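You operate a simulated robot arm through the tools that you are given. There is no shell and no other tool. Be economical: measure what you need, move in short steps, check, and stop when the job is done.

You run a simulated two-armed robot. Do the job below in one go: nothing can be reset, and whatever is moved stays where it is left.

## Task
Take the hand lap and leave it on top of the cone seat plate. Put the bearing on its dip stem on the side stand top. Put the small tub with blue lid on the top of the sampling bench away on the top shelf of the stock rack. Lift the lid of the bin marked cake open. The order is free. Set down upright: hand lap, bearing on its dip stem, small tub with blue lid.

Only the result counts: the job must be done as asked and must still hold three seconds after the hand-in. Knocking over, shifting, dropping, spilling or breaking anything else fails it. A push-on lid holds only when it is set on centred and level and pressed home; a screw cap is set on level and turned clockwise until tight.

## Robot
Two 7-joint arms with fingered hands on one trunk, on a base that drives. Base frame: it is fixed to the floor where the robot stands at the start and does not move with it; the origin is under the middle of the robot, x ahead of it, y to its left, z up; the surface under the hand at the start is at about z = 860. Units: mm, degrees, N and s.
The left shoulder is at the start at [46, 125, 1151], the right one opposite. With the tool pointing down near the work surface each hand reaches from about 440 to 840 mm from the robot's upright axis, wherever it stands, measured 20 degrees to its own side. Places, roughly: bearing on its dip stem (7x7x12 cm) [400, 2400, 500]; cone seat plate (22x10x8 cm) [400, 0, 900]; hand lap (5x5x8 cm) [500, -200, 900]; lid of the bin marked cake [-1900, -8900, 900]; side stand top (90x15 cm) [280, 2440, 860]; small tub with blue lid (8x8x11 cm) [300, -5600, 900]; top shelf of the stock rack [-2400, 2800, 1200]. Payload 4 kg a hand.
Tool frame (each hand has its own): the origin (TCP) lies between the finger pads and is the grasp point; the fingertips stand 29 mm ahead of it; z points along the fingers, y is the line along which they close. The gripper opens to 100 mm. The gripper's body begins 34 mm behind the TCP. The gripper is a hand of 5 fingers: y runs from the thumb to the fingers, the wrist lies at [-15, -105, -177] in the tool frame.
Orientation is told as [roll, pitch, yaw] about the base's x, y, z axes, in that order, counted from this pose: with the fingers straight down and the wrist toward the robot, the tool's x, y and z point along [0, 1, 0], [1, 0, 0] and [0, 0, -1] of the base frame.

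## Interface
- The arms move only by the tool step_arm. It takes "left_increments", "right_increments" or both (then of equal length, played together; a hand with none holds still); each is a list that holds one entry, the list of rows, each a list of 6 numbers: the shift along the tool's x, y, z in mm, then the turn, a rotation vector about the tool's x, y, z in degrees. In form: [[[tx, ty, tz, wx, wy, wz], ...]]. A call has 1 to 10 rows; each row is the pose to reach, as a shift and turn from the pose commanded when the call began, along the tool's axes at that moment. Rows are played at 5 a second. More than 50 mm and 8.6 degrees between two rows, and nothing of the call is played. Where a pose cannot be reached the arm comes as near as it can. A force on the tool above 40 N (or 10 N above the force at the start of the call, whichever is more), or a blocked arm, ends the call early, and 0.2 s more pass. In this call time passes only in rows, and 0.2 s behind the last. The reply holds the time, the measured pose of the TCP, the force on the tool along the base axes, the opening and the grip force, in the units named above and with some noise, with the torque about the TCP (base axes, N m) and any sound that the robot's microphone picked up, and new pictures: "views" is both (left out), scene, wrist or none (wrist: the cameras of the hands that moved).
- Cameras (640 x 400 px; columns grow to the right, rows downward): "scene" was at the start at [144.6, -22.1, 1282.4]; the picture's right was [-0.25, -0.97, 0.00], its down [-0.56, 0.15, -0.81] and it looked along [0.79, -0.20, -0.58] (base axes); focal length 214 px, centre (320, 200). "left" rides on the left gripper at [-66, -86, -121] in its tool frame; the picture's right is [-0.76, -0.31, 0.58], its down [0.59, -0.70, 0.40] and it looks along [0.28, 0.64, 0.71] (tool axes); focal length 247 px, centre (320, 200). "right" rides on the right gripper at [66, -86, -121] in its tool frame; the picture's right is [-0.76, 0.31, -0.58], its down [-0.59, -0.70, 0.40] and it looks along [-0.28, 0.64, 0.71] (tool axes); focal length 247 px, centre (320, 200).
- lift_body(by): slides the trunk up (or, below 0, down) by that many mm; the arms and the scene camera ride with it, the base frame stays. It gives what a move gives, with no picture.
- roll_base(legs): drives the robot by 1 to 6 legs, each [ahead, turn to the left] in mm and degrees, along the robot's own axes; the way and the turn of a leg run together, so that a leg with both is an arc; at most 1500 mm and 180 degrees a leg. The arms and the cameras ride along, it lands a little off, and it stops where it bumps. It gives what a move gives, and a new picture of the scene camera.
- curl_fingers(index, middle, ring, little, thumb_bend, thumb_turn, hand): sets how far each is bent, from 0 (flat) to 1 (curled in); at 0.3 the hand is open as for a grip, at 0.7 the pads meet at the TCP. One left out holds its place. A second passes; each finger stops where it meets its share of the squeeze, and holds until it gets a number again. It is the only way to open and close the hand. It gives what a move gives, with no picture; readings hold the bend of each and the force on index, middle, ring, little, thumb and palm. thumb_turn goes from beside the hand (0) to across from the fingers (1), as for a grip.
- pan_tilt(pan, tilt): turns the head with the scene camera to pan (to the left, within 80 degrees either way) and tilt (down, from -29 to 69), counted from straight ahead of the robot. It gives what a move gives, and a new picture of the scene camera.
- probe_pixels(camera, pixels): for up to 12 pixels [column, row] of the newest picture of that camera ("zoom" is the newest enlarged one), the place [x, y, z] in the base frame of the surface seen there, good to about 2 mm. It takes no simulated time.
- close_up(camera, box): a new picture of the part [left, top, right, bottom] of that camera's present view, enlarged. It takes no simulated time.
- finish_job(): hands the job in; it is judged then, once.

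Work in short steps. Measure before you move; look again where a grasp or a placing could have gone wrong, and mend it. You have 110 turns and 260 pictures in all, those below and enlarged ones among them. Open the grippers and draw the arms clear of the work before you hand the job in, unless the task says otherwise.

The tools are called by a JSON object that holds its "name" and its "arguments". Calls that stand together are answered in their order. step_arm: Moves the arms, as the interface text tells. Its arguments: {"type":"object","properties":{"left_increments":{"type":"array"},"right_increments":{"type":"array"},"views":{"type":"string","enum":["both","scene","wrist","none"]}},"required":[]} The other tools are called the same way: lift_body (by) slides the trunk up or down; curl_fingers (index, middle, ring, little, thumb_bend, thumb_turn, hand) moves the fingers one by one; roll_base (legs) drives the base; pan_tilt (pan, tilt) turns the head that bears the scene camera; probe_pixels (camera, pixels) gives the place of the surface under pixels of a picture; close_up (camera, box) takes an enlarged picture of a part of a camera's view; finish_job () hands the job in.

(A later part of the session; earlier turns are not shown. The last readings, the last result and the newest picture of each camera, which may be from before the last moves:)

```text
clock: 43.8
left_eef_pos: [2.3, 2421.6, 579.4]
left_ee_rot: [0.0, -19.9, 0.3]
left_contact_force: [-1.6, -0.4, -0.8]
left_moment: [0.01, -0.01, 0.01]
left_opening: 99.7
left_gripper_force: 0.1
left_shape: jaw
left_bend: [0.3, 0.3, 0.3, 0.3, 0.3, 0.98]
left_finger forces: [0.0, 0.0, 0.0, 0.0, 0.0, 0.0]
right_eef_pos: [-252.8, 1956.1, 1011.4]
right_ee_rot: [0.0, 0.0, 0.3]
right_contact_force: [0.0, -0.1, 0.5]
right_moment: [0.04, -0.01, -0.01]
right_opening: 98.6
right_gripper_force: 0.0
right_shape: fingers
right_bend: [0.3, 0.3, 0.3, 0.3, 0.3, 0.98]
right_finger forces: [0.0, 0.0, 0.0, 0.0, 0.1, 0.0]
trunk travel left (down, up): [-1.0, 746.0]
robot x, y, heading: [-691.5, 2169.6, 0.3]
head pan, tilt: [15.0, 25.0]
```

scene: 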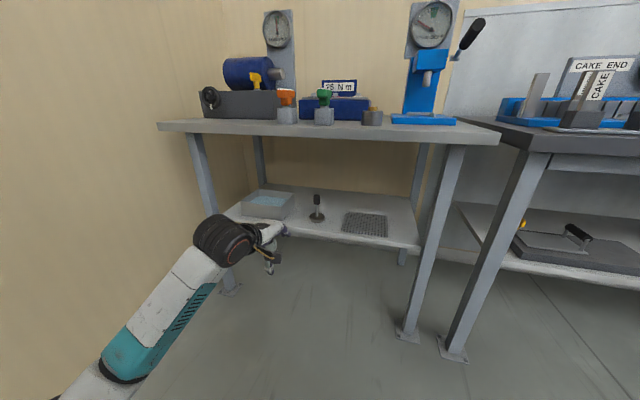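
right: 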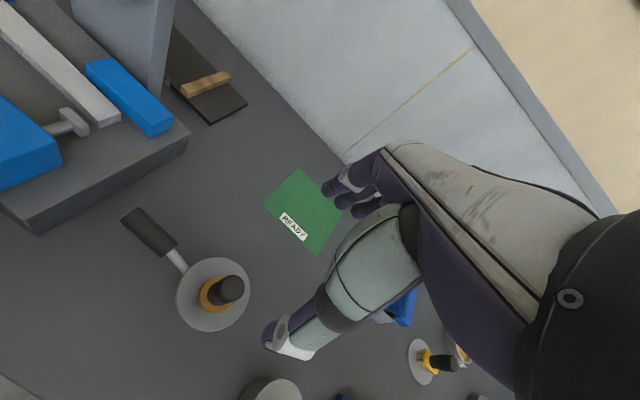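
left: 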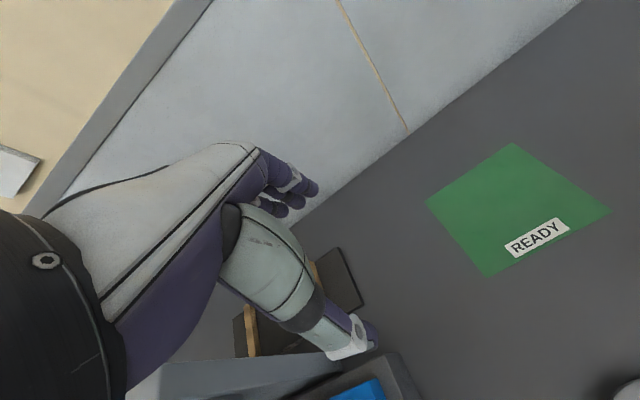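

The arm now comes in from low outside, well under the top. I'll re-measure the stem from here.

{"name": "close_up", "arguments": {"camera": "scene", "box": [260, 170, 400, 258]}}

{"name": "probe_pixels", "arguments": {"camera": "scene", "pixels": [[316, 196], [316, 202], [316, 209], [317, 218], [311, 217], [322, 218], [270, 225], [350, 245], [330, 140], [230, 215]]}}

```text
4.55 times, centred on (330, 214) of scene
```

zoom: 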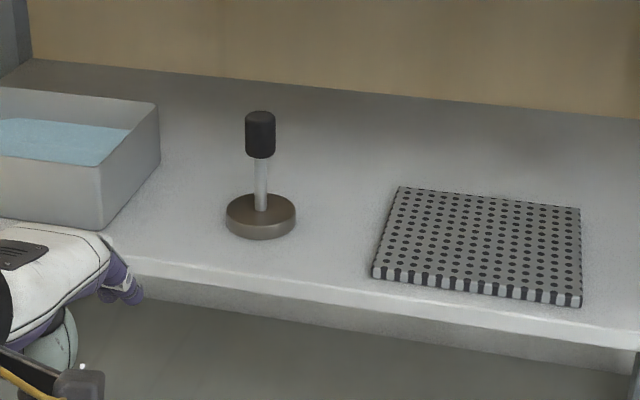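

```text
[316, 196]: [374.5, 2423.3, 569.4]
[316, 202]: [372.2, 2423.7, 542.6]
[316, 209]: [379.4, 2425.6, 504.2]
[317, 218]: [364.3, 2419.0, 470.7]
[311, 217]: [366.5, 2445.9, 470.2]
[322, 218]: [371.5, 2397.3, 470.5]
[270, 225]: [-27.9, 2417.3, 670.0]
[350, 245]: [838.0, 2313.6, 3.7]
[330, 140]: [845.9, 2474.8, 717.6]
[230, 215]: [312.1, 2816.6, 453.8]
```

{"name": "probe_pixels", "arguments": {"camera": "zoom", "pixels": [[260, 113], [260, 117], [260, 130], [260, 152], [249, 135], [271, 135], [260, 180], [228, 215], [293, 215], [260, 236], [260, 262], [260, 200]]}}

```text
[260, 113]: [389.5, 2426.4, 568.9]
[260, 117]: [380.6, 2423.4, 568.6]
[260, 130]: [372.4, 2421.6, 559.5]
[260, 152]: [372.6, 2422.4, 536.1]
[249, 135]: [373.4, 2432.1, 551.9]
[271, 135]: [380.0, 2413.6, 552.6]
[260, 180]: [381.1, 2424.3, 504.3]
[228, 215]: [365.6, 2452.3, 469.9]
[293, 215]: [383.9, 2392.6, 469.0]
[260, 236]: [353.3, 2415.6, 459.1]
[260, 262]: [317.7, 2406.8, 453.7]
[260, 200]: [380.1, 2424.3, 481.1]
```

The knob spans z 532–569 at axis [384,2423]. I'll come in beside it on the mesh side (y≈2353) and slide sideways so that the knob enters between thumb and fingers. First I set that height and check where the forearm lies.

{"name": "step_arm", "arguments": {"left_increments": [[[-35, -4, 12, 0, 0, 0], [-70, -9, 24, 0, 0, 0]]], "views": "both"}}

{"name": "probe_pixels", "arguments": {"camera": "scene", "pixels": [[230, 230], [205, 250], [170, 300], [130, 350], [100, 380], [250, 270], [200, 170], [210, 215]]}}

```text
clock: 44.4
left_eef_pos: [1.9, 2351.0, 553.7]
left_ee_rot: [0.0, -20.0, 0.4]
left_contact_force: [-0.1, -0.6, 0.0]
left_moment: [0.0, 0.0, 0.0]
left_opening: 99.8
left_gripper_force: 0.0
left_shape: jaw
left_bend: [0.3, 0.3, 0.3, 0.3, 0.3, 0.98]
left_finger forces: [0.0, 0.0, 0.0, 0.1, 0.0, 0.0]
right_eef_pos: [-252.4, 1956.6, 1010.8]
right_ee_rot: [0.0, 0.1, 0.3]
right_contact_force: [-0.1, 0.9, 0.0]
right_moment: [-0.04, 0.02, 0.05]
right_opening: 98.6
right_gripper_force: 0.1
right_shape: fingers
right_bend: [0.3, 0.3, 0.3, 0.3, 0.3, 0.98]
right_finger forces: [0.0, 0.0, 0.0, 0.1, 0.0, 0.1]
trunk travel left (down, up): [-1.0, 746.0]
robot x, y, heading: [-694.4, 2167.5, 0.6]
head pan, tilt: [15.0, 25.0]
```

scene: 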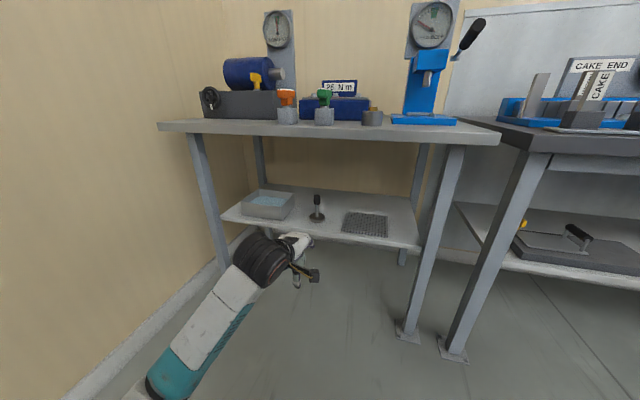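
left: 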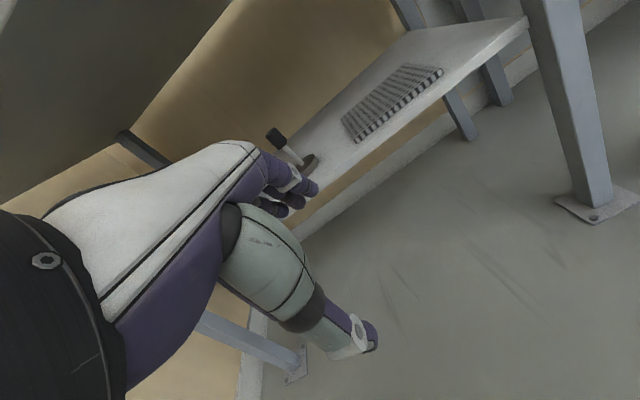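

```text
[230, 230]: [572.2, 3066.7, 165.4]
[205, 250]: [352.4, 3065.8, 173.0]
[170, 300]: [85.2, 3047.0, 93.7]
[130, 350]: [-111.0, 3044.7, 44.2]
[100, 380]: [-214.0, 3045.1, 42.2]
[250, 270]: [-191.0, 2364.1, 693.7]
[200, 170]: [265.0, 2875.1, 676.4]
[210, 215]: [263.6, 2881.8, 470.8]
```

The forearm is clear of leg and shelf. Drive in 375 mm.

{"name": "roll_base", "arguments": {"legs": [[250, -0.5], [125, 0]]}}

{"name": "close_up", "arguments": {"camera": "left", "box": [0, 0, 640, 400]}}

```text
clock: 47.1
left_eef_pos: [377.3, 2346.4, 553.8]
left_ee_rot: [-0.1, -19.9, -0.2]
left_contact_force: [0.2, 0.9, -0.3]
left_moment: [0.02, 0.0, 0.03]
left_opening: 99.5
left_gripper_force: 0.1
left_shape: jaw
left_bend: [0.3, 0.3, 0.3, 0.3, 0.3, 0.98]
left_finger forces: [0.0, 0.0, 0.0, 0.1, 0.0, 0.0]
right_eef_pos: [120.0, 1953.8, 1011.1]
right_ee_rot: [0.0, 0.1, -0.1]
right_contact_force: [0.5, -0.7, 0.5]
right_moment: [0.01, 0.01, -0.02]
right_opening: 98.3
right_gripper_force: 0.0
right_shape: fingers
right_bend: [0.3, 0.3, 0.3, 0.3, 0.3, 0.98]
right_finger forces: [0.0, 0.1, 0.1, 0.0, 0.1, 0.0]
trunk travel left (down, up): [-1.0, 746.0]
robot x, y, heading: [-317.4, 2167.8, -0.3]
head pan, tilt: [15.0, 25.0]
```

scene: 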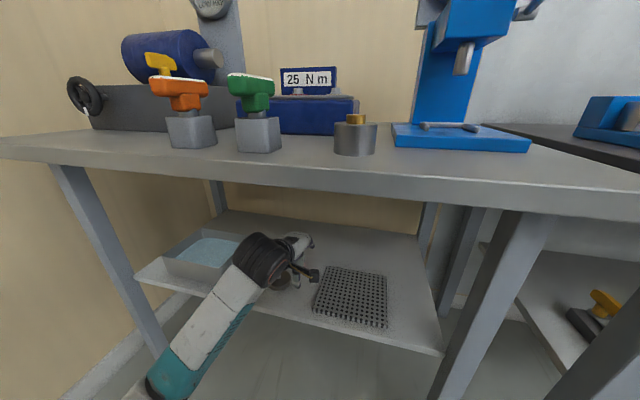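

```text
1.00 times, centred on (320, 200) of left (not enlarged: the box is as wide or as high as the picture)
```

zoom: 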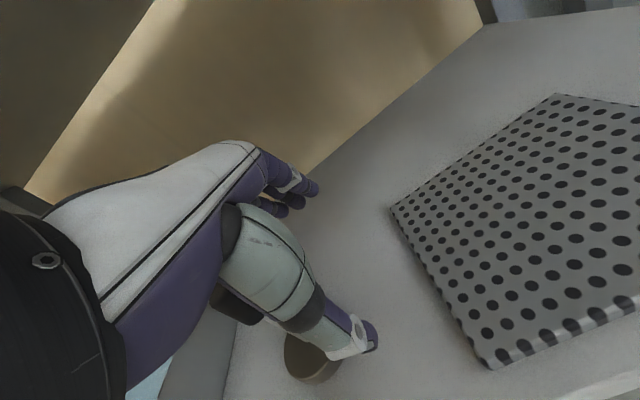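

The hand is beside the knob, which sits hidden behind the thumb. I slide 77 mm left and 7 mm forward so it enters the open gap.

{"name": "step_arm", "arguments": {"left_increments": [[[0, 7, 2, 0, 0, 0], [25, 7, 2, 0, 0, 0], [45, 7, 2, 0, 0, 0], [60, 7, 2, 0, 0, 0], [77, 7, 2, 0, 0, 0]]], "views": "both"}}

```text
clock: 48.3
left_eef_pos: [386.0, 2422.6, 553.7]
left_ee_rot: [0.0, -19.9, -0.3]
left_contact_force: [-0.1, -0.7, 0.7]
left_moment: [0.0, 0.0, 0.02]
left_opening: 99.8
left_gripper_force: 0.1
left_shape: jaw
left_bend: [0.3, 0.3, 0.3, 0.3, 0.3, 0.98]
left_finger forces: [0.0, 0.1, 0.0, 0.0, 0.0, 0.0]
right_eef_pos: [121.1, 1953.4, 1009.8]
right_ee_rot: [0.0, 0.0, -0.1]
right_contact_force: [-0.5, -0.1, 0.2]
right_moment: [-0.03, -0.01, 0.0]
right_opening: 98.6
right_gripper_force: 0.0
right_shape: fingers
right_bend: [0.3, 0.3, 0.3, 0.3, 0.3, 0.98]
right_finger forces: [0.0, 0.0, 0.0, 0.0, 0.1, 0.0]
trunk travel left (down, up): [-1.0, 746.0]
robot x, y, heading: [-318.0, 2168.5, 0.1]
head pan, tilt: [15.0, 25.0]
```

scene: 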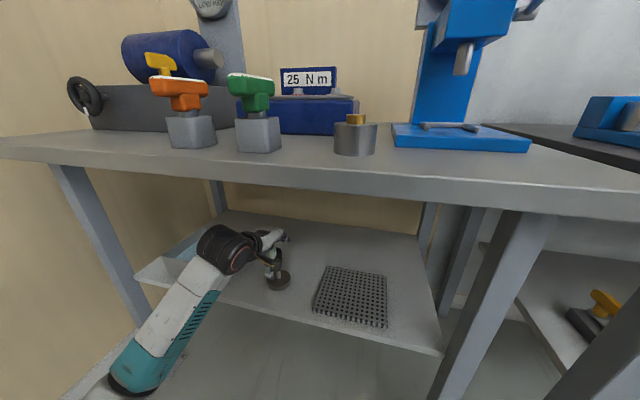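
left: 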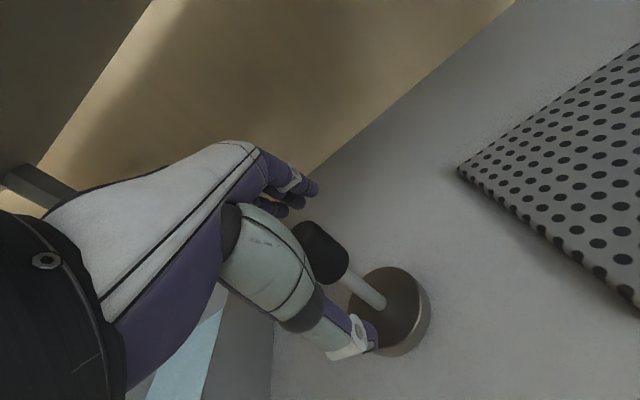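

The knob is between thumb and fingers. I level the closing line to about −6° for a square grip.

{"name": "step_arm", "arguments": {"left_increments": [[[0, -2, 0, 5, 0, 0], [0, -2, 0, 10, 0, 0], [0, -2, 0, 14, 0, 0]]], "views": "wrist"}}

```text
clock: 49.1
left_eef_pos: [382.7, 2423.4, 552.7]
left_ee_rot: [0.0, -5.9, -0.2]
left_contact_force: [0.0, -0.3, -0.9]
left_moment: [-0.01, -0.01, 0.0]
left_opening: 99.9
left_gripper_force: 0.0
left_shape: jaw
left_bend: [0.3, 0.3, 0.3, 0.3, 0.3, 0.98]
left_finger forces: [0.0, 0.0, 0.0, 0.1, 0.0, 0.0]
right_eef_pos: [120.5, 1953.1, 1010.6]
right_ee_rot: [0.1, 0.0, -0.1]
right_contact_force: [-0.1, -0.6, 1.0]
right_moment: [0.02, -0.02, -0.03]
right_opening: 98.4
right_gripper_force: 0.1
right_shape: fingers
right_bend: [0.3, 0.3, 0.3, 0.3, 0.3, 0.98]
right_finger forces: [0.0, 0.1, 0.0, 0.0, 0.0, 0.1]
trunk travel left (down, up): [-1.0, 746.0]
robot x, y, heading: [-318.6, 2170.7, -0.0]
head pan, tilt: [15.0, 25.0]
```

left: 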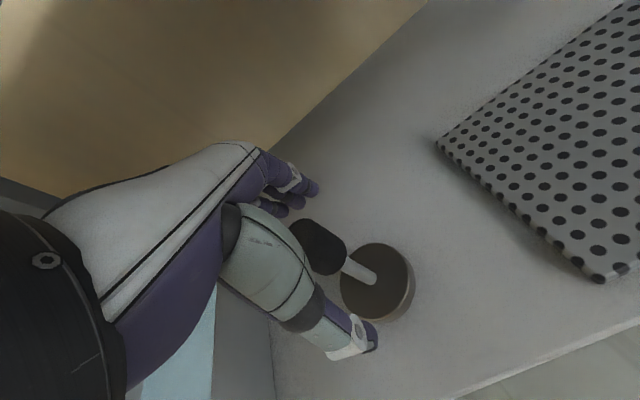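

Well placed; I close the left hand.

{"name": "curl_fingers", "arguments": {"hand": "left", "index": 0.7, "middle": 0.7, "ring": 0.7, "little": 0.7, "thumb_bend": 0.7}}

{"name": "step_arm", "arguments": {"left_increments": [[[0, 0, -15, 0, 0, 0], [0, 0, -30, 0, 0, 0]]], "views": "both"}}

```text
clock: 50.1
left_eef_pos: [384.3, 2423.7, 553.5]
left_ee_rot: [0.0, -5.9, -0.1]
left_contact_force: [-0.4, -0.3, 0.5]
left_moment: [0.0, 0.05, -0.01]
left_opening: 21.3
left_gripper_force: 7.4
left_shape: fingers
left_bend: [0.64, 0.65, 0.7, 0.7, 0.63, 0.97]
left_finger forces: [5.1, 4.0, 0.1, 0.0, 7.0, 0.0]
right_eef_pos: [119.6, 1952.9, 1011.2]
right_ee_rot: [0.0, 0.0, -0.1]
right_contact_force: [-0.3, 0.1, 0.4]
right_moment: [-0.02, 0.0, -0.04]
right_opening: 98.3
right_gripper_force: 0.0
right_shape: fingers
right_bend: [0.3, 0.3, 0.3, 0.3, 0.3, 0.98]
right_finger forces: [0.0, 0.0, 0.0, 0.1, 0.0, 0.0]
trunk travel left (down, up): [-1.0, 746.0]
robot x, y, heading: [-319.1, 2167.5, -0.1]
head pan, tilt: [15.0, 25.0]
```

```text
clock: 50.7
left_eef_pos: [380.6, 2424.6, 583.7]
left_ee_rot: [0.0, -5.9, -0.1]
left_contact_force: [-0.2, -1.1, -5.2]
left_moment: [0.0, 0.03, 0.03]
left_opening: 20.7
left_gripper_force: 6.9
left_shape: fingers
left_bend: [0.65, 0.66, 0.7, 0.7, 0.63, 0.96]
left_finger forces: [4.1, 3.2, 0.0, 0.1, 6.8, 0.1]
right_eef_pos: [120.8, 1953.7, 1010.6]
right_ee_rot: [0.1, 0.0, -0.1]
right_contact_force: [0.1, -0.5, 0.2]
right_moment: [0.0, -0.02, 0.0]
right_opening: 98.8
right_gripper_force: 0.2
right_shape: fingers
right_bend: [0.3, 0.3, 0.3, 0.3, 0.3, 0.98]
right_finger forces: [0.0, 0.0, 0.1, 0.0, 0.0, 0.1]
trunk travel left (down, up): [-1.0, 746.0]
robot x, y, heading: [-316.2, 2167.5, -0.0]
head pan, tilt: [15.0, 25.0]
```

scene: 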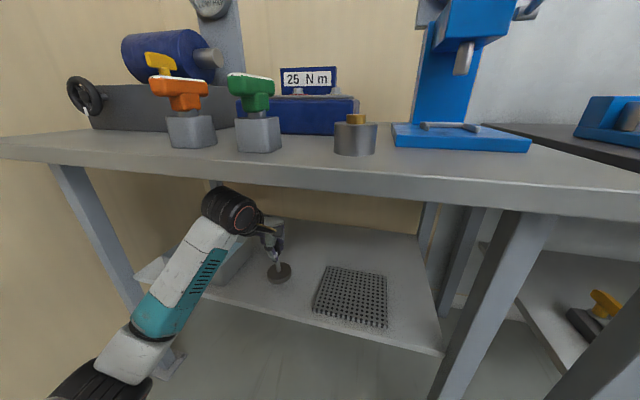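
left: 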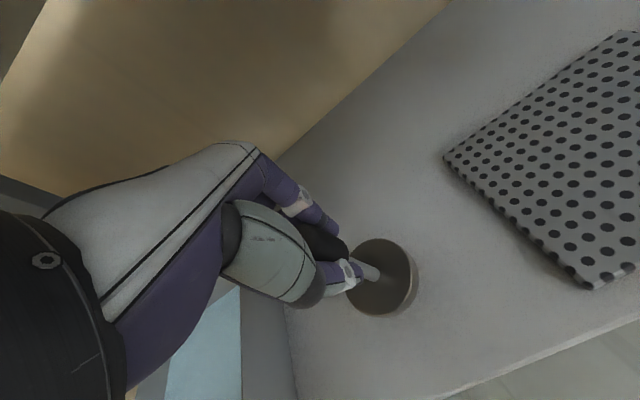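

Lifted with a steady grip (~5 N load). I probe the stand-top objects to pick a free spot, then back out.

{"name": "probe_pixels", "arguments": {"camera": "scene", "pixels": [[192, 146], [172, 146], [215, 146], [238, 150], [280, 150], [258, 150], [335, 152], [375, 152], [355, 155], [395, 145], [310, 130], [110, 130]]}}

{"name": "roll_base", "arguments": {"legs": [[-380, 0]]}}

{"name": "lift_body", "arguments": {"by": 440}}

{"name": "pan_tilt", "arguments": {"pan": 10, "tilt": 30}}

```text
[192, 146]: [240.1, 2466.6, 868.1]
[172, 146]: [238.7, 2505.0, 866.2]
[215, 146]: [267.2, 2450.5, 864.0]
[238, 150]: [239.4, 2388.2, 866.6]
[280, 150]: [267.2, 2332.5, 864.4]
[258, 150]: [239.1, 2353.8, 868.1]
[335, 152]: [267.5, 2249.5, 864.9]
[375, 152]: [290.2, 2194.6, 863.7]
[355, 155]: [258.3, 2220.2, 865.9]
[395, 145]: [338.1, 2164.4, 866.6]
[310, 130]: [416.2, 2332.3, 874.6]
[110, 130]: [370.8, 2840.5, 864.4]
```

```text
clock: 53.1
left_eef_pos: [0.6, 2423.7, 582.6]
left_ee_rot: [0.0, -5.9, -0.2]
left_contact_force: [0.3, 0.4, -5.4]
left_moment: [0.01, 0.02, 0.04]
left_opening: 20.7
left_gripper_force: 6.9
left_shape: fingers
left_bend: [0.65, 0.66, 0.7, 0.7, 0.63, 0.96]
left_finger forces: [3.9, 3.1, 0.1, 0.0, 6.7, 0.0]
right_eef_pos: [-259.7, 1953.0, 1010.2]
right_ee_rot: [-0.1, 0.0, -0.2]
right_contact_force: [-0.5, -0.1, 0.5]
right_moment: [0.01, 0.0, -0.01]
right_opening: 98.5
right_gripper_force: 0.0
right_shape: fingers
right_bend: [0.3, 0.3, 0.3, 0.3, 0.3, 0.98]
right_finger forces: [0.1, 0.1, 0.0, 0.0, 0.0, 0.0]
trunk travel left (down, up): [-1.0, 746.0]
robot x, y, heading: [-698.3, 2169.0, -0.1]
head pan, tilt: [15.0, 25.0]
```

scene: 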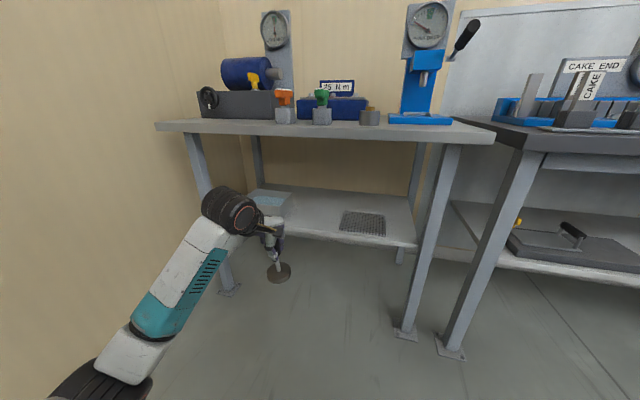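

```text
refused: 440 is not a number from -400 to 400
```

```text
clock: 53.8
left_eef_pos: [-0.3, 2423.1, 583.6]
left_ee_rot: [-0.1, -5.9, -0.2]
left_contact_force: [-0.1, -0.1, -5.0]
left_moment: [-0.03, 0.04, 0.0]
left_opening: 20.5
left_gripper_force: 7.1
left_shape: fingers
left_bend: [0.65, 0.66, 0.7, 0.7, 0.63, 0.96]
left_finger forces: [4.1, 3.2, 0.1, 0.0, 6.7, 0.1]
right_eef_pos: [-260.4, 1953.4, 1010.3]
right_ee_rot: [0.0, -0.1, -0.3]
right_contact_force: [0.5, -0.3, 0.5]
right_moment: [0.02, -0.01, -0.01]
right_opening: 98.7
right_gripper_force: 0.1
right_shape: fingers
right_bend: [0.3, 0.3, 0.3, 0.3, 0.3, 0.98]
right_finger forces: [0.0, 0.0, 0.0, 0.1, 0.0, 0.1]
trunk travel left (down, up): [-1.0, 746.0]
robot x, y, heading: [-696.5, 2167.9, -0.0]
head pan, tilt: [10.0, 30.0]
```

scene: 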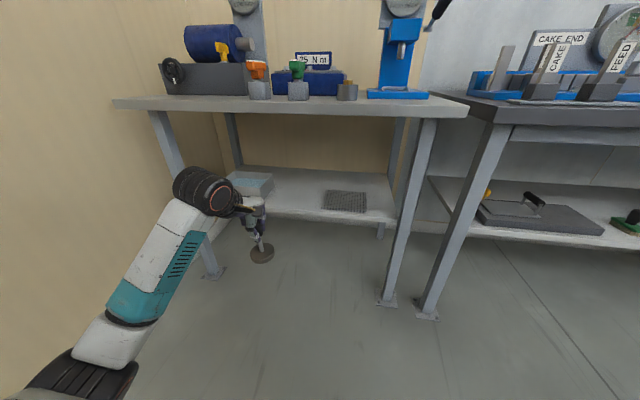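

The free spot is left of the orange box, around [275,2580]. I raise the trunk and shift the hand to that side before driving up.

{"name": "lift_body", "arguments": {"by": 400}}

{"name": "step_arm", "arguments": {"left_increments": [[[31, -18, -7, 0, 0, 0], [62, -37, -14, 0, 0, 0], [94, -55, -21, 0, 0, 0], [125, -74, -28, 0, 0, 0], [157, -92, -35, 0, 0, 0]]], "views": "both"}}

```text
clock: 57.6
left_eef_pos: [1.0, 2423.0, 982.5]
left_ee_rot: [0.0, -5.8, -0.2]
left_contact_force: [-0.1, 0.2, -4.6]
left_moment: [0.05, -0.01, 0.0]
left_opening: 20.4
left_gripper_force: 6.8
left_shape: fingers
left_bend: [0.65, 0.66, 0.7, 0.7, 0.63, 0.96]
left_finger forces: [3.9, 3.3, 0.1, 0.0, 6.6, 0.1]
right_eef_pos: [-258.6, 1953.6, 1410.2]
right_ee_rot: [0.0, 0.0, -0.1]
right_contact_force: [0.2, 0.7, -0.4]
right_moment: [0.02, 0.02, 0.0]
right_opening: 98.4
right_gripper_force: 0.1
right_shape: fingers
right_bend: [0.3, 0.3, 0.3, 0.3, 0.3, 0.98]
right_finger forces: [0.1, 0.1, 0.0, 0.0, 0.0, 0.0]
trunk travel left (down, up): [-401.0, 346.0]
robot x, y, heading: [-694.9, 2170.5, -0.1]
head pan, tilt: [10.0, 30.0]
```

```text
clock: 58.8
left_eef_pos: [-93.6, 2581.4, 1010.0]
left_ee_rot: [-0.2, -5.9, -0.2]
left_contact_force: [0.3, 0.3, -4.6]
left_moment: [0.02, -0.03, -0.04]
left_opening: 20.5
left_gripper_force: 7.0
left_shape: fingers
left_bend: [0.66, 0.66, 0.7, 0.7, 0.63, 0.96]
left_finger forces: [3.8, 3.5, 0.0, 0.0, 6.7, 0.1]
right_eef_pos: [-260.7, 1953.9, 1411.3]
right_ee_rot: [-0.1, 0.0, -0.2]
right_contact_force: [-1.1, -0.3, -0.4]
right_moment: [-0.03, 0.01, -0.01]
right_opening: 98.6
right_gripper_force: 0.1
right_shape: fingers
right_bend: [0.3, 0.3, 0.3, 0.3, 0.3, 0.98]
right_finger forces: [0.0, 0.0, 0.0, 0.0, 0.0, 0.0]
trunk travel left (down, up): [-401.0, 346.0]
robot x, y, heading: [-695.7, 2166.0, 0.0]
head pan, tilt: [10.0, 30.0]
```

scene: 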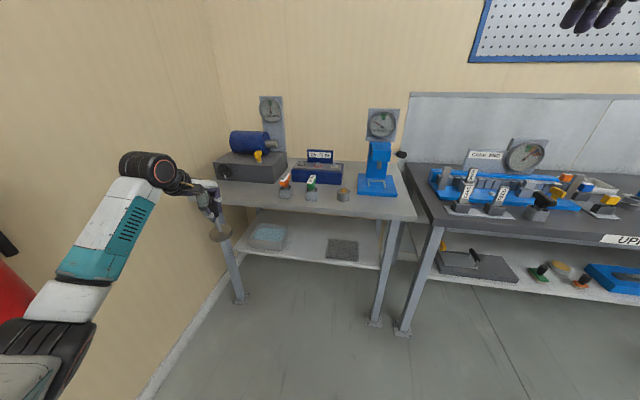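
left: 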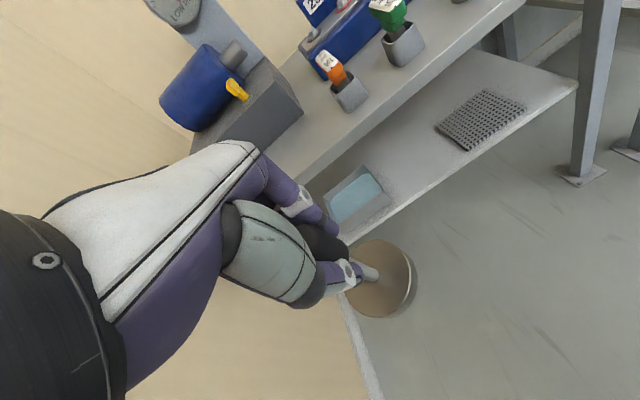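

I'll check the motor block's front edge so fingers and bearing clear it.

{"name": "close_up", "arguments": {"camera": "scene", "box": [200, 120, 360, 220]}}

{"name": "probe_pixels", "arguments": {"camera": "scene", "pixels": [[285, 180], [273, 182], [255, 181], [230, 178], [258, 160], [258, 153], [219, 172], [262, 188], [245, 195]]}}

```text
4.00 times, centred on (280, 170) of scene
```

zoom: 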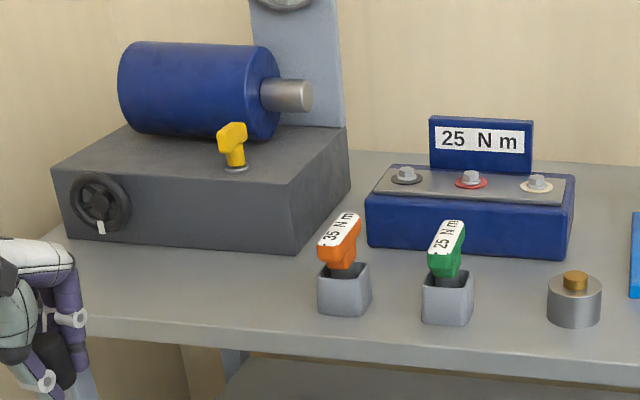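

```text
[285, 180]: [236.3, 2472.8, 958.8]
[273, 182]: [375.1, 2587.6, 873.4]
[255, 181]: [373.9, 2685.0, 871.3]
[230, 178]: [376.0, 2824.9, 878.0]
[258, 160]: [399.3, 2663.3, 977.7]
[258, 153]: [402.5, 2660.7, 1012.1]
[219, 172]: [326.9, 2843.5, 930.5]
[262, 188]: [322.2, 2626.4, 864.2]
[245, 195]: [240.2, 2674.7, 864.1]
```

Block front is at x 375, the orange box ends at y 2505. I'll set down at [265,2585]; drive forward 358.

{"name": "roll_base", "arguments": {"legs": [[358, 0]]}}

{"name": "close_up", "arguments": {"camera": "left", "box": [0, 0, 640, 400]}}

```text
clock: 61.1
left_eef_pos: [269.5, 2580.3, 1009.6]
left_ee_rot: [0.0, -5.9, -0.1]
left_contact_force: [0.6, -0.3, -5.3]
left_moment: [0.03, -0.01, -0.01]
left_opening: 20.5
left_gripper_force: 7.0
left_shape: fingers
left_bend: [0.66, 0.66, 0.7, 0.7, 0.63, 0.96]
left_finger forces: [3.9, 3.4, 0.0, 0.0, 6.5, 0.0]
right_eef_pos: [103.9, 1953.9, 1411.0]
right_ee_rot: [0.0, 0.1, 0.0]
right_contact_force: [0.8, -0.5, -0.2]
right_moment: [-0.04, 0.0, 0.01]
right_opening: 98.6
right_gripper_force: 0.1
right_shape: fingers
right_bend: [0.3, 0.3, 0.3, 0.3, 0.3, 0.98]
right_finger forces: [0.0, 0.0, 0.0, 0.1, 0.0, 0.1]
trunk travel left (down, up): [-401.0, 346.0]
robot x, y, heading: [-333.7, 2170.1, -0.0]
head pan, tilt: [10.0, 30.0]
```

scene: 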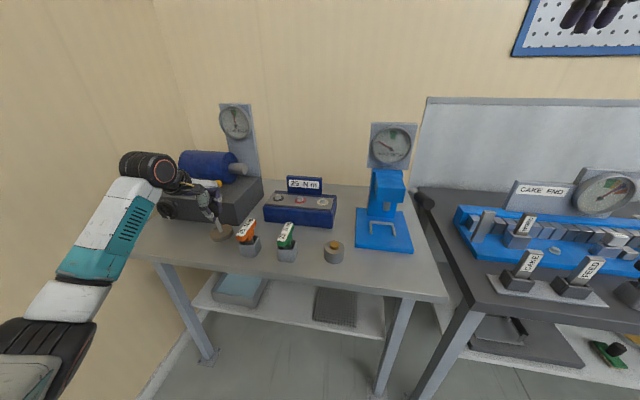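

```text
1.00 times, centred on (320, 200) of left (not enlarged: the box is as wide or as high as the picture)
```

zoom: 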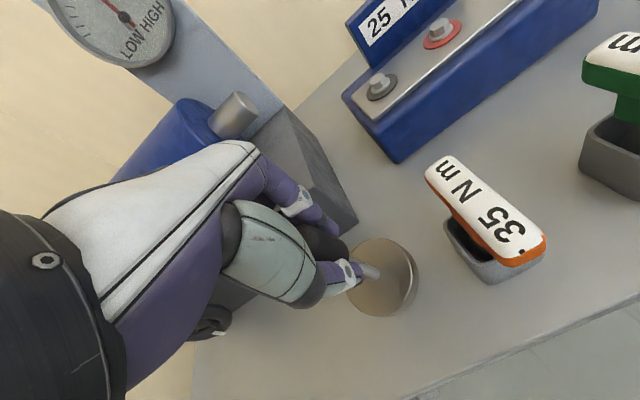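

The disc looks as it did on the shelf, so it is level. I lower it to just above the top and then inch down.

{"name": "step_arm", "arguments": {"left_increments": [[[0, -2, 20, 0, 0, 0], [0, -4, 38, 0, 0, 0], [0, -4, 42, 0, 0, 0], [0, -4.5, 44, 0, 0, 0], [0, -4.6, 45.5, 0, 0, 0]]], "views": "wrist"}}

```text
clock: 62.3
left_eef_pos: [269.2, 2580.9, 964.2]
left_ee_rot: [0.0, -6.0, 0.0]
left_contact_force: [2.7, -1.9, 4.0]
left_moment: [-0.07, -0.01, 0.02]
left_opening: 20.5
left_gripper_force: 9.0
left_shape: fingers
left_bend: [0.65, 0.66, 0.7, 0.7, 0.64, 0.96]
left_finger forces: [6.2, 4.6, 0.0, 0.0, 7.1, 0.0]
right_eef_pos: [103.1, 1952.5, 1410.4]
right_ee_rot: [0.0, 0.0, -0.1]
right_contact_force: [0.7, -0.4, 0.3]
right_moment: [0.02, -0.01, 0.0]
right_opening: 98.6
right_gripper_force: 0.0
right_shape: fingers
right_bend: [0.3, 0.3, 0.3, 0.3, 0.3, 0.98]
right_finger forces: [0.1, 0.1, 0.1, 0.0, 0.0, 0.0]
trunk travel left (down, up): [-401.0, 346.0]
robot x, y, heading: [-336.8, 2170.5, 0.1]
head pan, tilt: [10.0, 30.0]
```

left: 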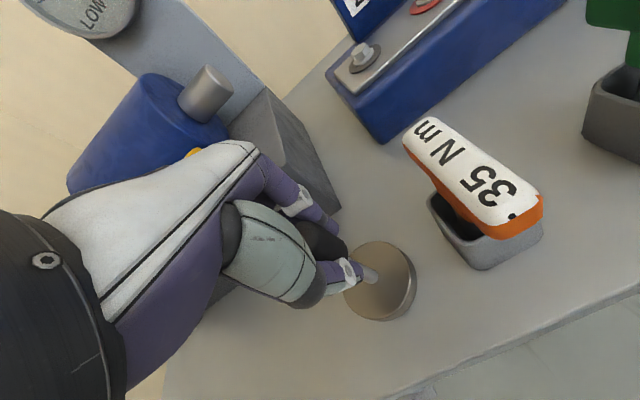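

It carries on the top now (+4 N). I open and rise.

{"name": "curl_fingers", "arguments": {"hand": "left", "index": 0.3, "middle": 0.3, "ring": 0.3, "little": 0.3, "thumb_bend": 0.3}}

{"name": "step_arm", "arguments": {"left_increments": [[[0, 2, -30, 0, 0, 0], [0, 6, -70, 0, 0, 0], [0, 10, -110, 0, 0, 0], [0, 10, -150, 0, 0, 0], [0, 0, -190, 0, 0, 0]]], "views": "both"}}

```text
clock: 63.3
left_eef_pos: [267.4, 2581.2, 964.2]
left_ee_rot: [-0.1, -5.9, -0.1]
left_contact_force: [-0.4, -0.2, 0.7]
left_moment: [-0.02, 0.01, 0.04]
left_opening: 98.3
left_gripper_force: 0.1
left_shape: fingers
left_bend: [0.3, 0.3, 0.3, 0.3, 0.3, 0.97]
left_finger forces: [0.1, 0.0, 0.1, 0.0, 0.0, 0.0]
right_eef_pos: [102.7, 1954.8, 1410.8]
right_ee_rot: [0.0, 0.0, -0.1]
right_contact_force: [-0.1, -0.1, 1.0]
right_moment: [0.0, 0.02, -0.01]
right_opening: 98.5
right_gripper_force: 0.1
right_shape: fingers
right_bend: [0.3, 0.3, 0.3, 0.3, 0.3, 0.98]
right_finger forces: [0.1, 0.0, 0.1, 0.0, 0.0, 0.1]
trunk travel left (down, up): [-401.0, 346.0]
robot x, y, heading: [-332.8, 2171.2, -0.1]
head pan, tilt: [10.0, 30.0]
```

```text
clock: 64.5
left_eef_pos: [248.6, 2581.8, 1152.5]
left_ee_rot: [-0.1, -5.8, -0.1]
left_contact_force: [-0.4, 0.4, 0.4]
left_moment: [0.01, 0.0, 0.01]
left_opening: 98.3
left_gripper_force: 0.1
left_shape: fingers
left_bend: [0.3, 0.3, 0.3, 0.3, 0.3, 0.98]
left_finger forces: [0.1, 0.0, 0.1, 0.1, 0.0, 0.0]
right_eef_pos: [102.8, 1954.1, 1410.3]
right_ee_rot: [0.0, 0.0, -0.1]
right_contact_force: [0.2, -0.2, -0.3]
right_moment: [0.02, -0.02, 0.0]
right_opening: 98.4
right_gripper_force: 0.0
right_shape: fingers
right_bend: [0.3, 0.3, 0.3, 0.3, 0.3, 0.98]
right_finger forces: [0.0, 0.1, 0.0, 0.0, 0.0, 0.0]
trunk travel left (down, up): [-401.0, 346.0]
robot x, y, heading: [-333.2, 2166.5, -0.0]
head pan, tilt: [10.0, 30.0]
```

scene: 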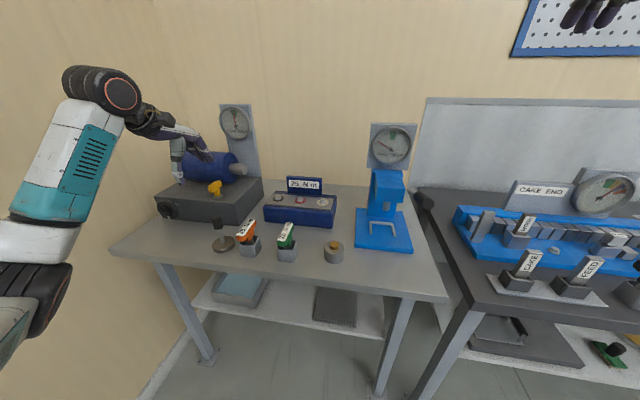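
left: 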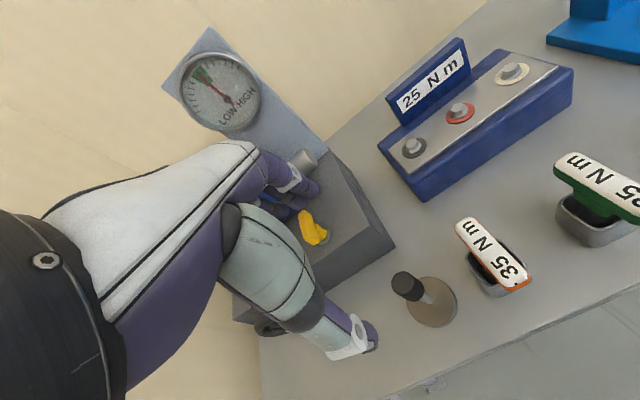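

The bearing stands upright. I back away, bring the left arm in, and turn toward −y for the sampling bench.

{"name": "roll_base", "arguments": {"legs": [[-450, 0]]}}

{"name": "step_arm", "arguments": {"left_increments": [[[-40, -13, 0, 1, 0, 0], [-80, -26, 0, 2, 0, 0], [-120, -40, 0, 3, 0, 0], [-160, -54, 0, 4, 0, 0], [-200, -68, 0, 5, 0, 0], [-245, -80, 0, 6, 0, 0]]], "views": "none"}}

{"name": "roll_base", "arguments": {"legs": [[0, -90]]}}

{"name": "pan_tilt", "arguments": {"pan": 0, "tilt": 15}}

```text
clock: 67.2
left_eef_pos: [-200.3, 2581.7, 1152.8]
left_ee_rot: [0.0, -5.9, 0.0]
left_contact_force: [0.3, 0.0, -0.9]
left_moment: [0.02, -0.03, -0.01]
left_opening: 98.4
left_gripper_force: 0.1
left_shape: fingers
left_bend: [0.3, 0.3, 0.3, 0.3, 0.3, 0.98]
left_finger forces: [0.0, 0.1, 0.0, 0.0, 0.0, 0.0]
right_eef_pos: [-346.2, 1954.7, 1410.2]
right_ee_rot: [0.0, 0.1, 0.0]
right_contact_force: [-0.2, 0.0, 0.8]
right_moment: [0.03, -0.05, 0.04]
right_opening: 98.4
right_gripper_force: 0.0
right_shape: fingers
right_bend: [0.3, 0.3, 0.3, 0.3, 0.3, 0.98]
right_finger forces: [0.0, 0.0, 0.0, 0.1, 0.0, 0.0]
trunk travel left (down, up): [-401.0, 346.0]
robot x, y, heading: [-784.1, 2169.3, 0.1]
head pan, tilt: [10.0, 30.0]
```

scene: 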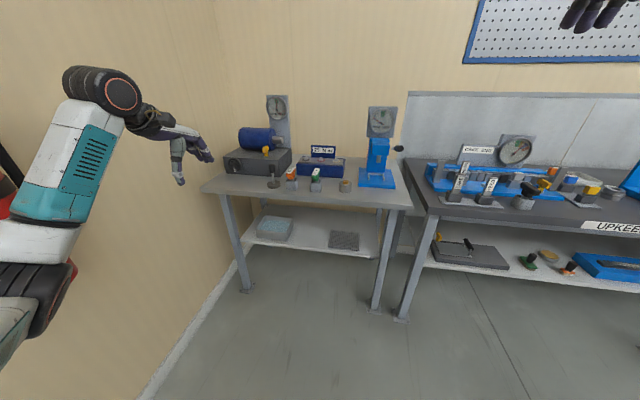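

```text
clock: 68.7
left_eef_pos: [-279.6, 2335.6, 1144.0]
left_ee_rot: [0.0, 0.1, -0.1]
left_contact_force: [0.4, -0.4, 0.4]
left_moment: [0.04, -0.02, 0.02]
left_opening: 98.7
left_gripper_force: 0.2
left_shape: fingers
left_bend: [0.3, 0.3, 0.3, 0.3, 0.3, 0.98]
left_finger forces: [0.0, 0.0, 0.0, 0.0, 0.0, 0.1]
right_eef_pos: [-344.6, 1952.5, 1410.7]
right_ee_rot: [0.0, 0.1, 0.0]
right_contact_force: [0.2, -0.1, 0.5]
right_moment: [0.02, 0.04, 0.0]
right_opening: 98.2
right_gripper_force: 0.0
right_shape: fingers
right_bend: [0.3, 0.3, 0.3, 0.3, 0.3, 0.98]
right_finger forces: [0.1, 0.0, 0.0, 0.0, 0.0, 0.0]
trunk travel left (down, up): [-401.0, 346.0]
robot x, y, heading: [-782.7, 2164.4, 0.3]
head pan, tilt: [10.0, 30.0]
```

```text
clock: 73.0
left_eef_pos: [-610.7, 1666.9, 1144.6]
left_ee_rot: [0.0, 0.1, -89.8]
left_contact_force: [-0.4, -0.2, -0.2]
left_moment: [-0.01, 0.01, -0.03]
left_opening: 98.5
left_gripper_force: 0.0
left_shape: fingers
left_bend: [0.3, 0.3, 0.3, 0.3, 0.3, 0.98]
left_finger forces: [0.0, 0.0, 0.0, 0.0, 0.1, 0.0]
right_eef_pos: [-993.5, 1730.4, 1411.2]
right_ee_rot: [0.0, 0.0, -89.8]
right_contact_force: [0.1, -1.0, -0.3]
right_moment: [-0.01, -0.02, -0.02]
right_opening: 98.3
right_gripper_force: 0.1
right_shape: fingers
right_bend: [0.3, 0.3, 0.3, 0.3, 0.3, 0.98]
right_finger forces: [0.1, 0.0, 0.1, 0.1, 0.0, 0.0]
trunk travel left (down, up): [-401.0, 346.0]
robot x, y, heading: [-783.4, 2166.2, -89.5]
head pan, tilt: [10.0, 30.0]
```

scene: 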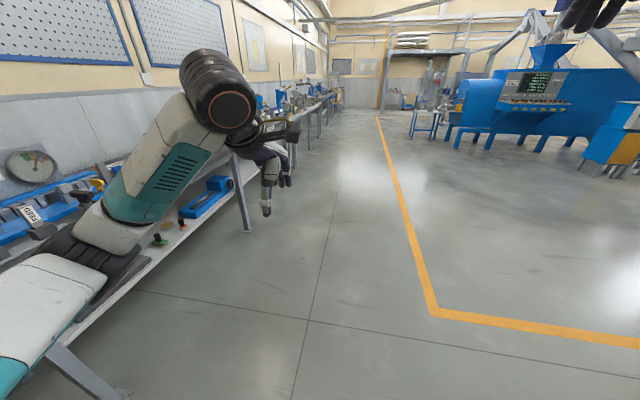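

```text
clock: 73.7
left_eef_pos: [-610.0, 1668.4, 1144.5]
left_ee_rot: [0.1, 0.1, -89.8]
left_contact_force: [1.1, 0.6, -0.3]
left_moment: [0.0, 0.0, -0.01]
left_opening: 98.6
left_gripper_force: 0.0
left_shape: fingers
left_bend: [0.3, 0.3, 0.3, 0.3, 0.3, 0.98]
left_finger forces: [0.1, 0.0, 0.0, 0.1, 0.0, 0.0]
right_eef_pos: [-994.2, 1730.1, 1410.6]
right_ee_rot: [-0.1, 0.1, -89.8]
right_contact_force: [-0.5, 0.5, 0.5]
right_moment: [0.01, -0.01, 0.02]
right_opening: 98.4
right_gripper_force: 0.0
right_shape: fingers
right_bend: [0.3, 0.3, 0.3, 0.3, 0.3, 0.98]
right_finger forces: [0.1, 0.0, 0.0, 0.1, 0.1, 0.0]
trunk travel left (down, up): [-401.0, 346.0]
robot x, y, heading: [-784.1, 2169.7, -89.7]
head pan, tilt: [0.0, 15.0]
```

scene: 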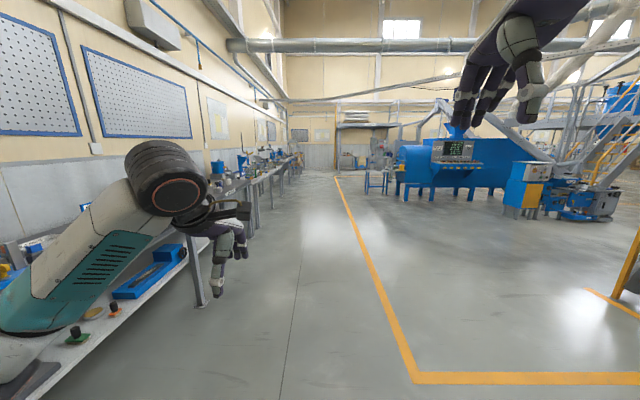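

The aisle at x≈−780 looks clear. I drive down toward the sampling bench.

{"name": "roll_base", "arguments": {"legs": [[1450, 0], [1450, 0], [1450, 0], [1450, 0], [1300, 0]]}}

{"name": "pan_tilt", "arguments": {"pan": 30, "tilt": 25}}

```text
clock: 107.6
left_eef_pos: [-677.1, -5466.0, 1144.0]
left_ee_rot: [0.0, 0.1, -90.7]
left_contact_force: [-0.6, 0.0, -1.0]
left_moment: [-0.04, 0.01, 0.01]
left_opening: 98.3
left_gripper_force: 0.2
left_shape: fingers
left_bend: [0.3, 0.3, 0.3, 0.3, 0.3, 0.98]
left_finger forces: [0.0, 0.0, 0.1, 0.0, 0.0, 0.1]
right_eef_pos: [-1059.9, -5395.4, 1410.9]
right_ee_rot: [-0.1, 0.0, -90.7]
right_contact_force: [0.7, -0.2, -0.1]
right_moment: [-0.01, 0.03, 0.03]
right_opening: 98.1
right_gripper_force: 0.0
right_shape: fingers
right_bend: [0.3, 0.3, 0.3, 0.3, 0.3, 0.98]
right_finger forces: [0.1, 0.0, 0.1, 0.0, 0.0, 0.0]
trunk travel left (down, up): [-401.0, 346.0]
robot x, y, heading: [-841.6, -4960.8, -90.9]
head pan, tilt: [0.0, 15.0]
```

scene: 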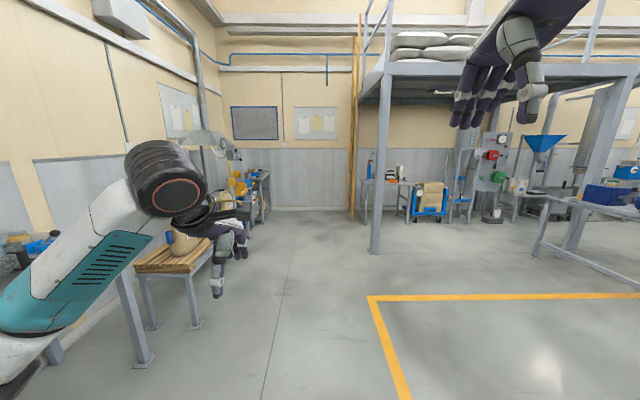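

```text
clock: 108.6
left_eef_pos: [-677.1, -5466.8, 1144.4]
left_ee_rot: [-0.1, 0.1, -90.8]
left_contact_force: [-0.5, -0.7, -0.9]
left_moment: [0.01, 0.03, -0.02]
left_opening: 98.4
left_gripper_force: 0.1
left_shape: fingers
left_bend: [0.3, 0.3, 0.3, 0.3, 0.3, 0.98]
left_finger forces: [0.0, 0.0, 0.0, 0.1, 0.0, 0.1]
right_eef_pos: [-1060.0, -5396.8, 1411.2]
right_ee_rot: [0.1, 0.0, -90.8]
right_contact_force: [0.3, -0.2, 0.4]
right_moment: [0.0, 0.0, 0.0]
right_opening: 98.5
right_gripper_force: 0.0
right_shape: fingers
right_bend: [0.3, 0.3, 0.3, 0.3, 0.3, 0.98]
right_finger forces: [0.0, 0.0, 0.0, 0.0, 0.0, 0.0]
trunk travel left (down, up): [-401.0, 346.0]
robot x, y, heading: [-838.6, -4961.0, -90.5]
head pan, tilt: [30.0, 25.0]
```

scene: 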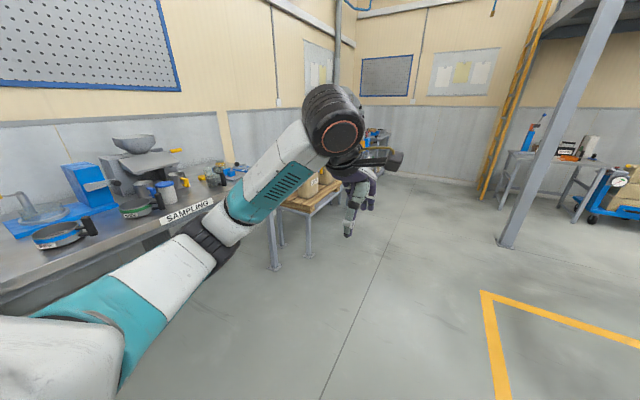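

I turn left to face the sampling bench.

{"name": "roll_base", "arguments": {"legs": [[400, 0], [0, 90.5]]}}

{"name": "pan_tilt", "arguments": {"pan": -8, "tilt": 30}}

```text
clock: 115.0
left_eef_pos: [-343.4, -5193.6, 1144.6]
left_ee_rot: [0.0, 0.1, -0.4]
left_contact_force: [-0.2, 0.6, 0.4]
left_moment: [-0.01, 0.01, 0.01]
left_opening: 98.3
left_gripper_force: 0.1
left_shape: fingers
left_bend: [0.3, 0.3, 0.3, 0.3, 0.3, 0.98]
left_finger forces: [0.0, 0.0, 0.1, 0.1, 0.0, 0.0]
right_eef_pos: [-409.2, -5574.6, 1411.7]
right_ee_rot: [0.1, 0.0, -0.3]
right_contact_force: [0.7, -0.9, -0.4]
right_moment: [0.02, 0.02, -0.01]
right_opening: 98.9
right_gripper_force: 0.1
right_shape: fingers
right_bend: [0.3, 0.3, 0.3, 0.3, 0.3, 0.98]
right_finger forces: [0.0, 0.0, 0.1, 0.0, 0.0, 0.0]
trunk travel left (down, up): [-401.0, 346.0]
robot x, y, heading: [-842.9, -5358.1, -0.3]
head pan, tilt: [30.0, 25.0]
```

scene: 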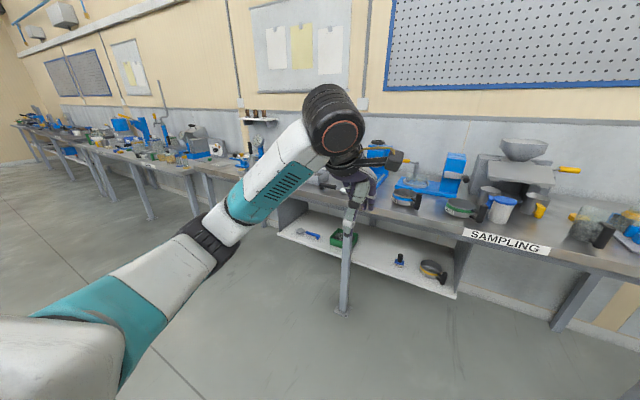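

```text
clock: 116.0
left_eef_pos: [-343.1, -5193.4, 1145.2]
left_ee_rot: [0.0, 0.2, -0.3]
left_contact_force: [-0.1, 0.4, -0.7]
left_moment: [0.01, -0.01, 0.0]
left_opening: 98.9
left_gripper_force: 0.1
left_shape: fingers
left_bend: [0.3, 0.3, 0.3, 0.3, 0.3, 0.98]
left_finger forces: [0.1, 0.0, 0.0, 0.0, 0.1, 0.0]
right_eef_pos: [-409.5, -5575.5, 1410.8]
right_ee_rot: [0.0, -0.1, -0.3]
right_contact_force: [-0.4, 0.7, 1.0]
right_moment: [0.01, 0.0, -0.04]
right_opening: 98.6
right_gripper_force: 0.1
right_shape: fingers
right_bend: [0.3, 0.3, 0.3, 0.3, 0.3, 0.98]
right_finger forces: [0.0, 0.0, 0.0, 0.1, 0.0, 0.1]
trunk travel left (down, up): [-401.0, 346.0]
robot x, y, heading: [-843.0, -5361.2, -0.2]
head pan, tilt: [-8.0, 30.0]
```

scene: 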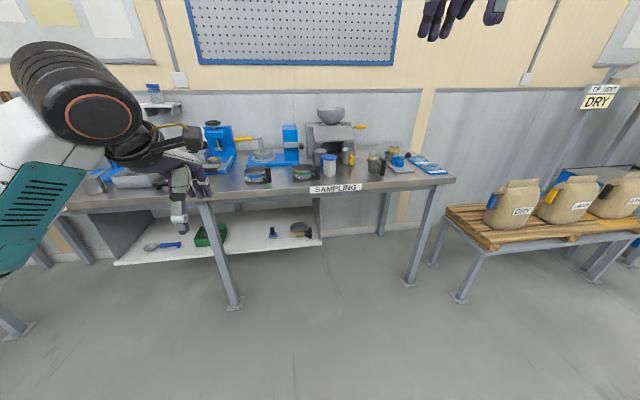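

The tub with blue lid is at (329,163). I enlarge and measure it.

{"name": "close_up", "arguments": {"camera": "scene", "box": [240, 100, 440, 225]}}

{"name": "probe_pixels", "arguments": {"camera": "scene", "pixels": [[329, 156], [329, 165], [329, 175], [322, 165], [336, 165], [304, 172], [350, 160], [345, 185], [372, 165], [320, 188], [319, 155]]}}

```text
3.20 times, centred on (340, 162) of scene
```

zoom: 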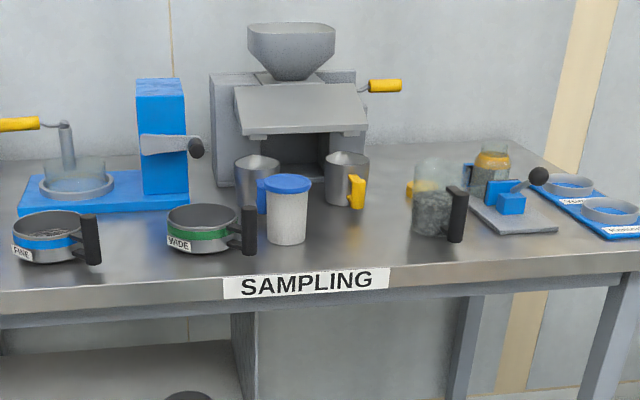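

```text
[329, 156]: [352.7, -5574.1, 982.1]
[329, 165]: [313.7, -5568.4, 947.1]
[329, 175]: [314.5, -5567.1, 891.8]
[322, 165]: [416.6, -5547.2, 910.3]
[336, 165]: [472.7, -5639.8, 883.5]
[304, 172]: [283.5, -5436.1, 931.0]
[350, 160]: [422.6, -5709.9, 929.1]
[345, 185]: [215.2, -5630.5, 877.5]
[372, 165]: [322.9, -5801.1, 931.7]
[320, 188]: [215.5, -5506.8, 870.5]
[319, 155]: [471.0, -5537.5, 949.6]
```

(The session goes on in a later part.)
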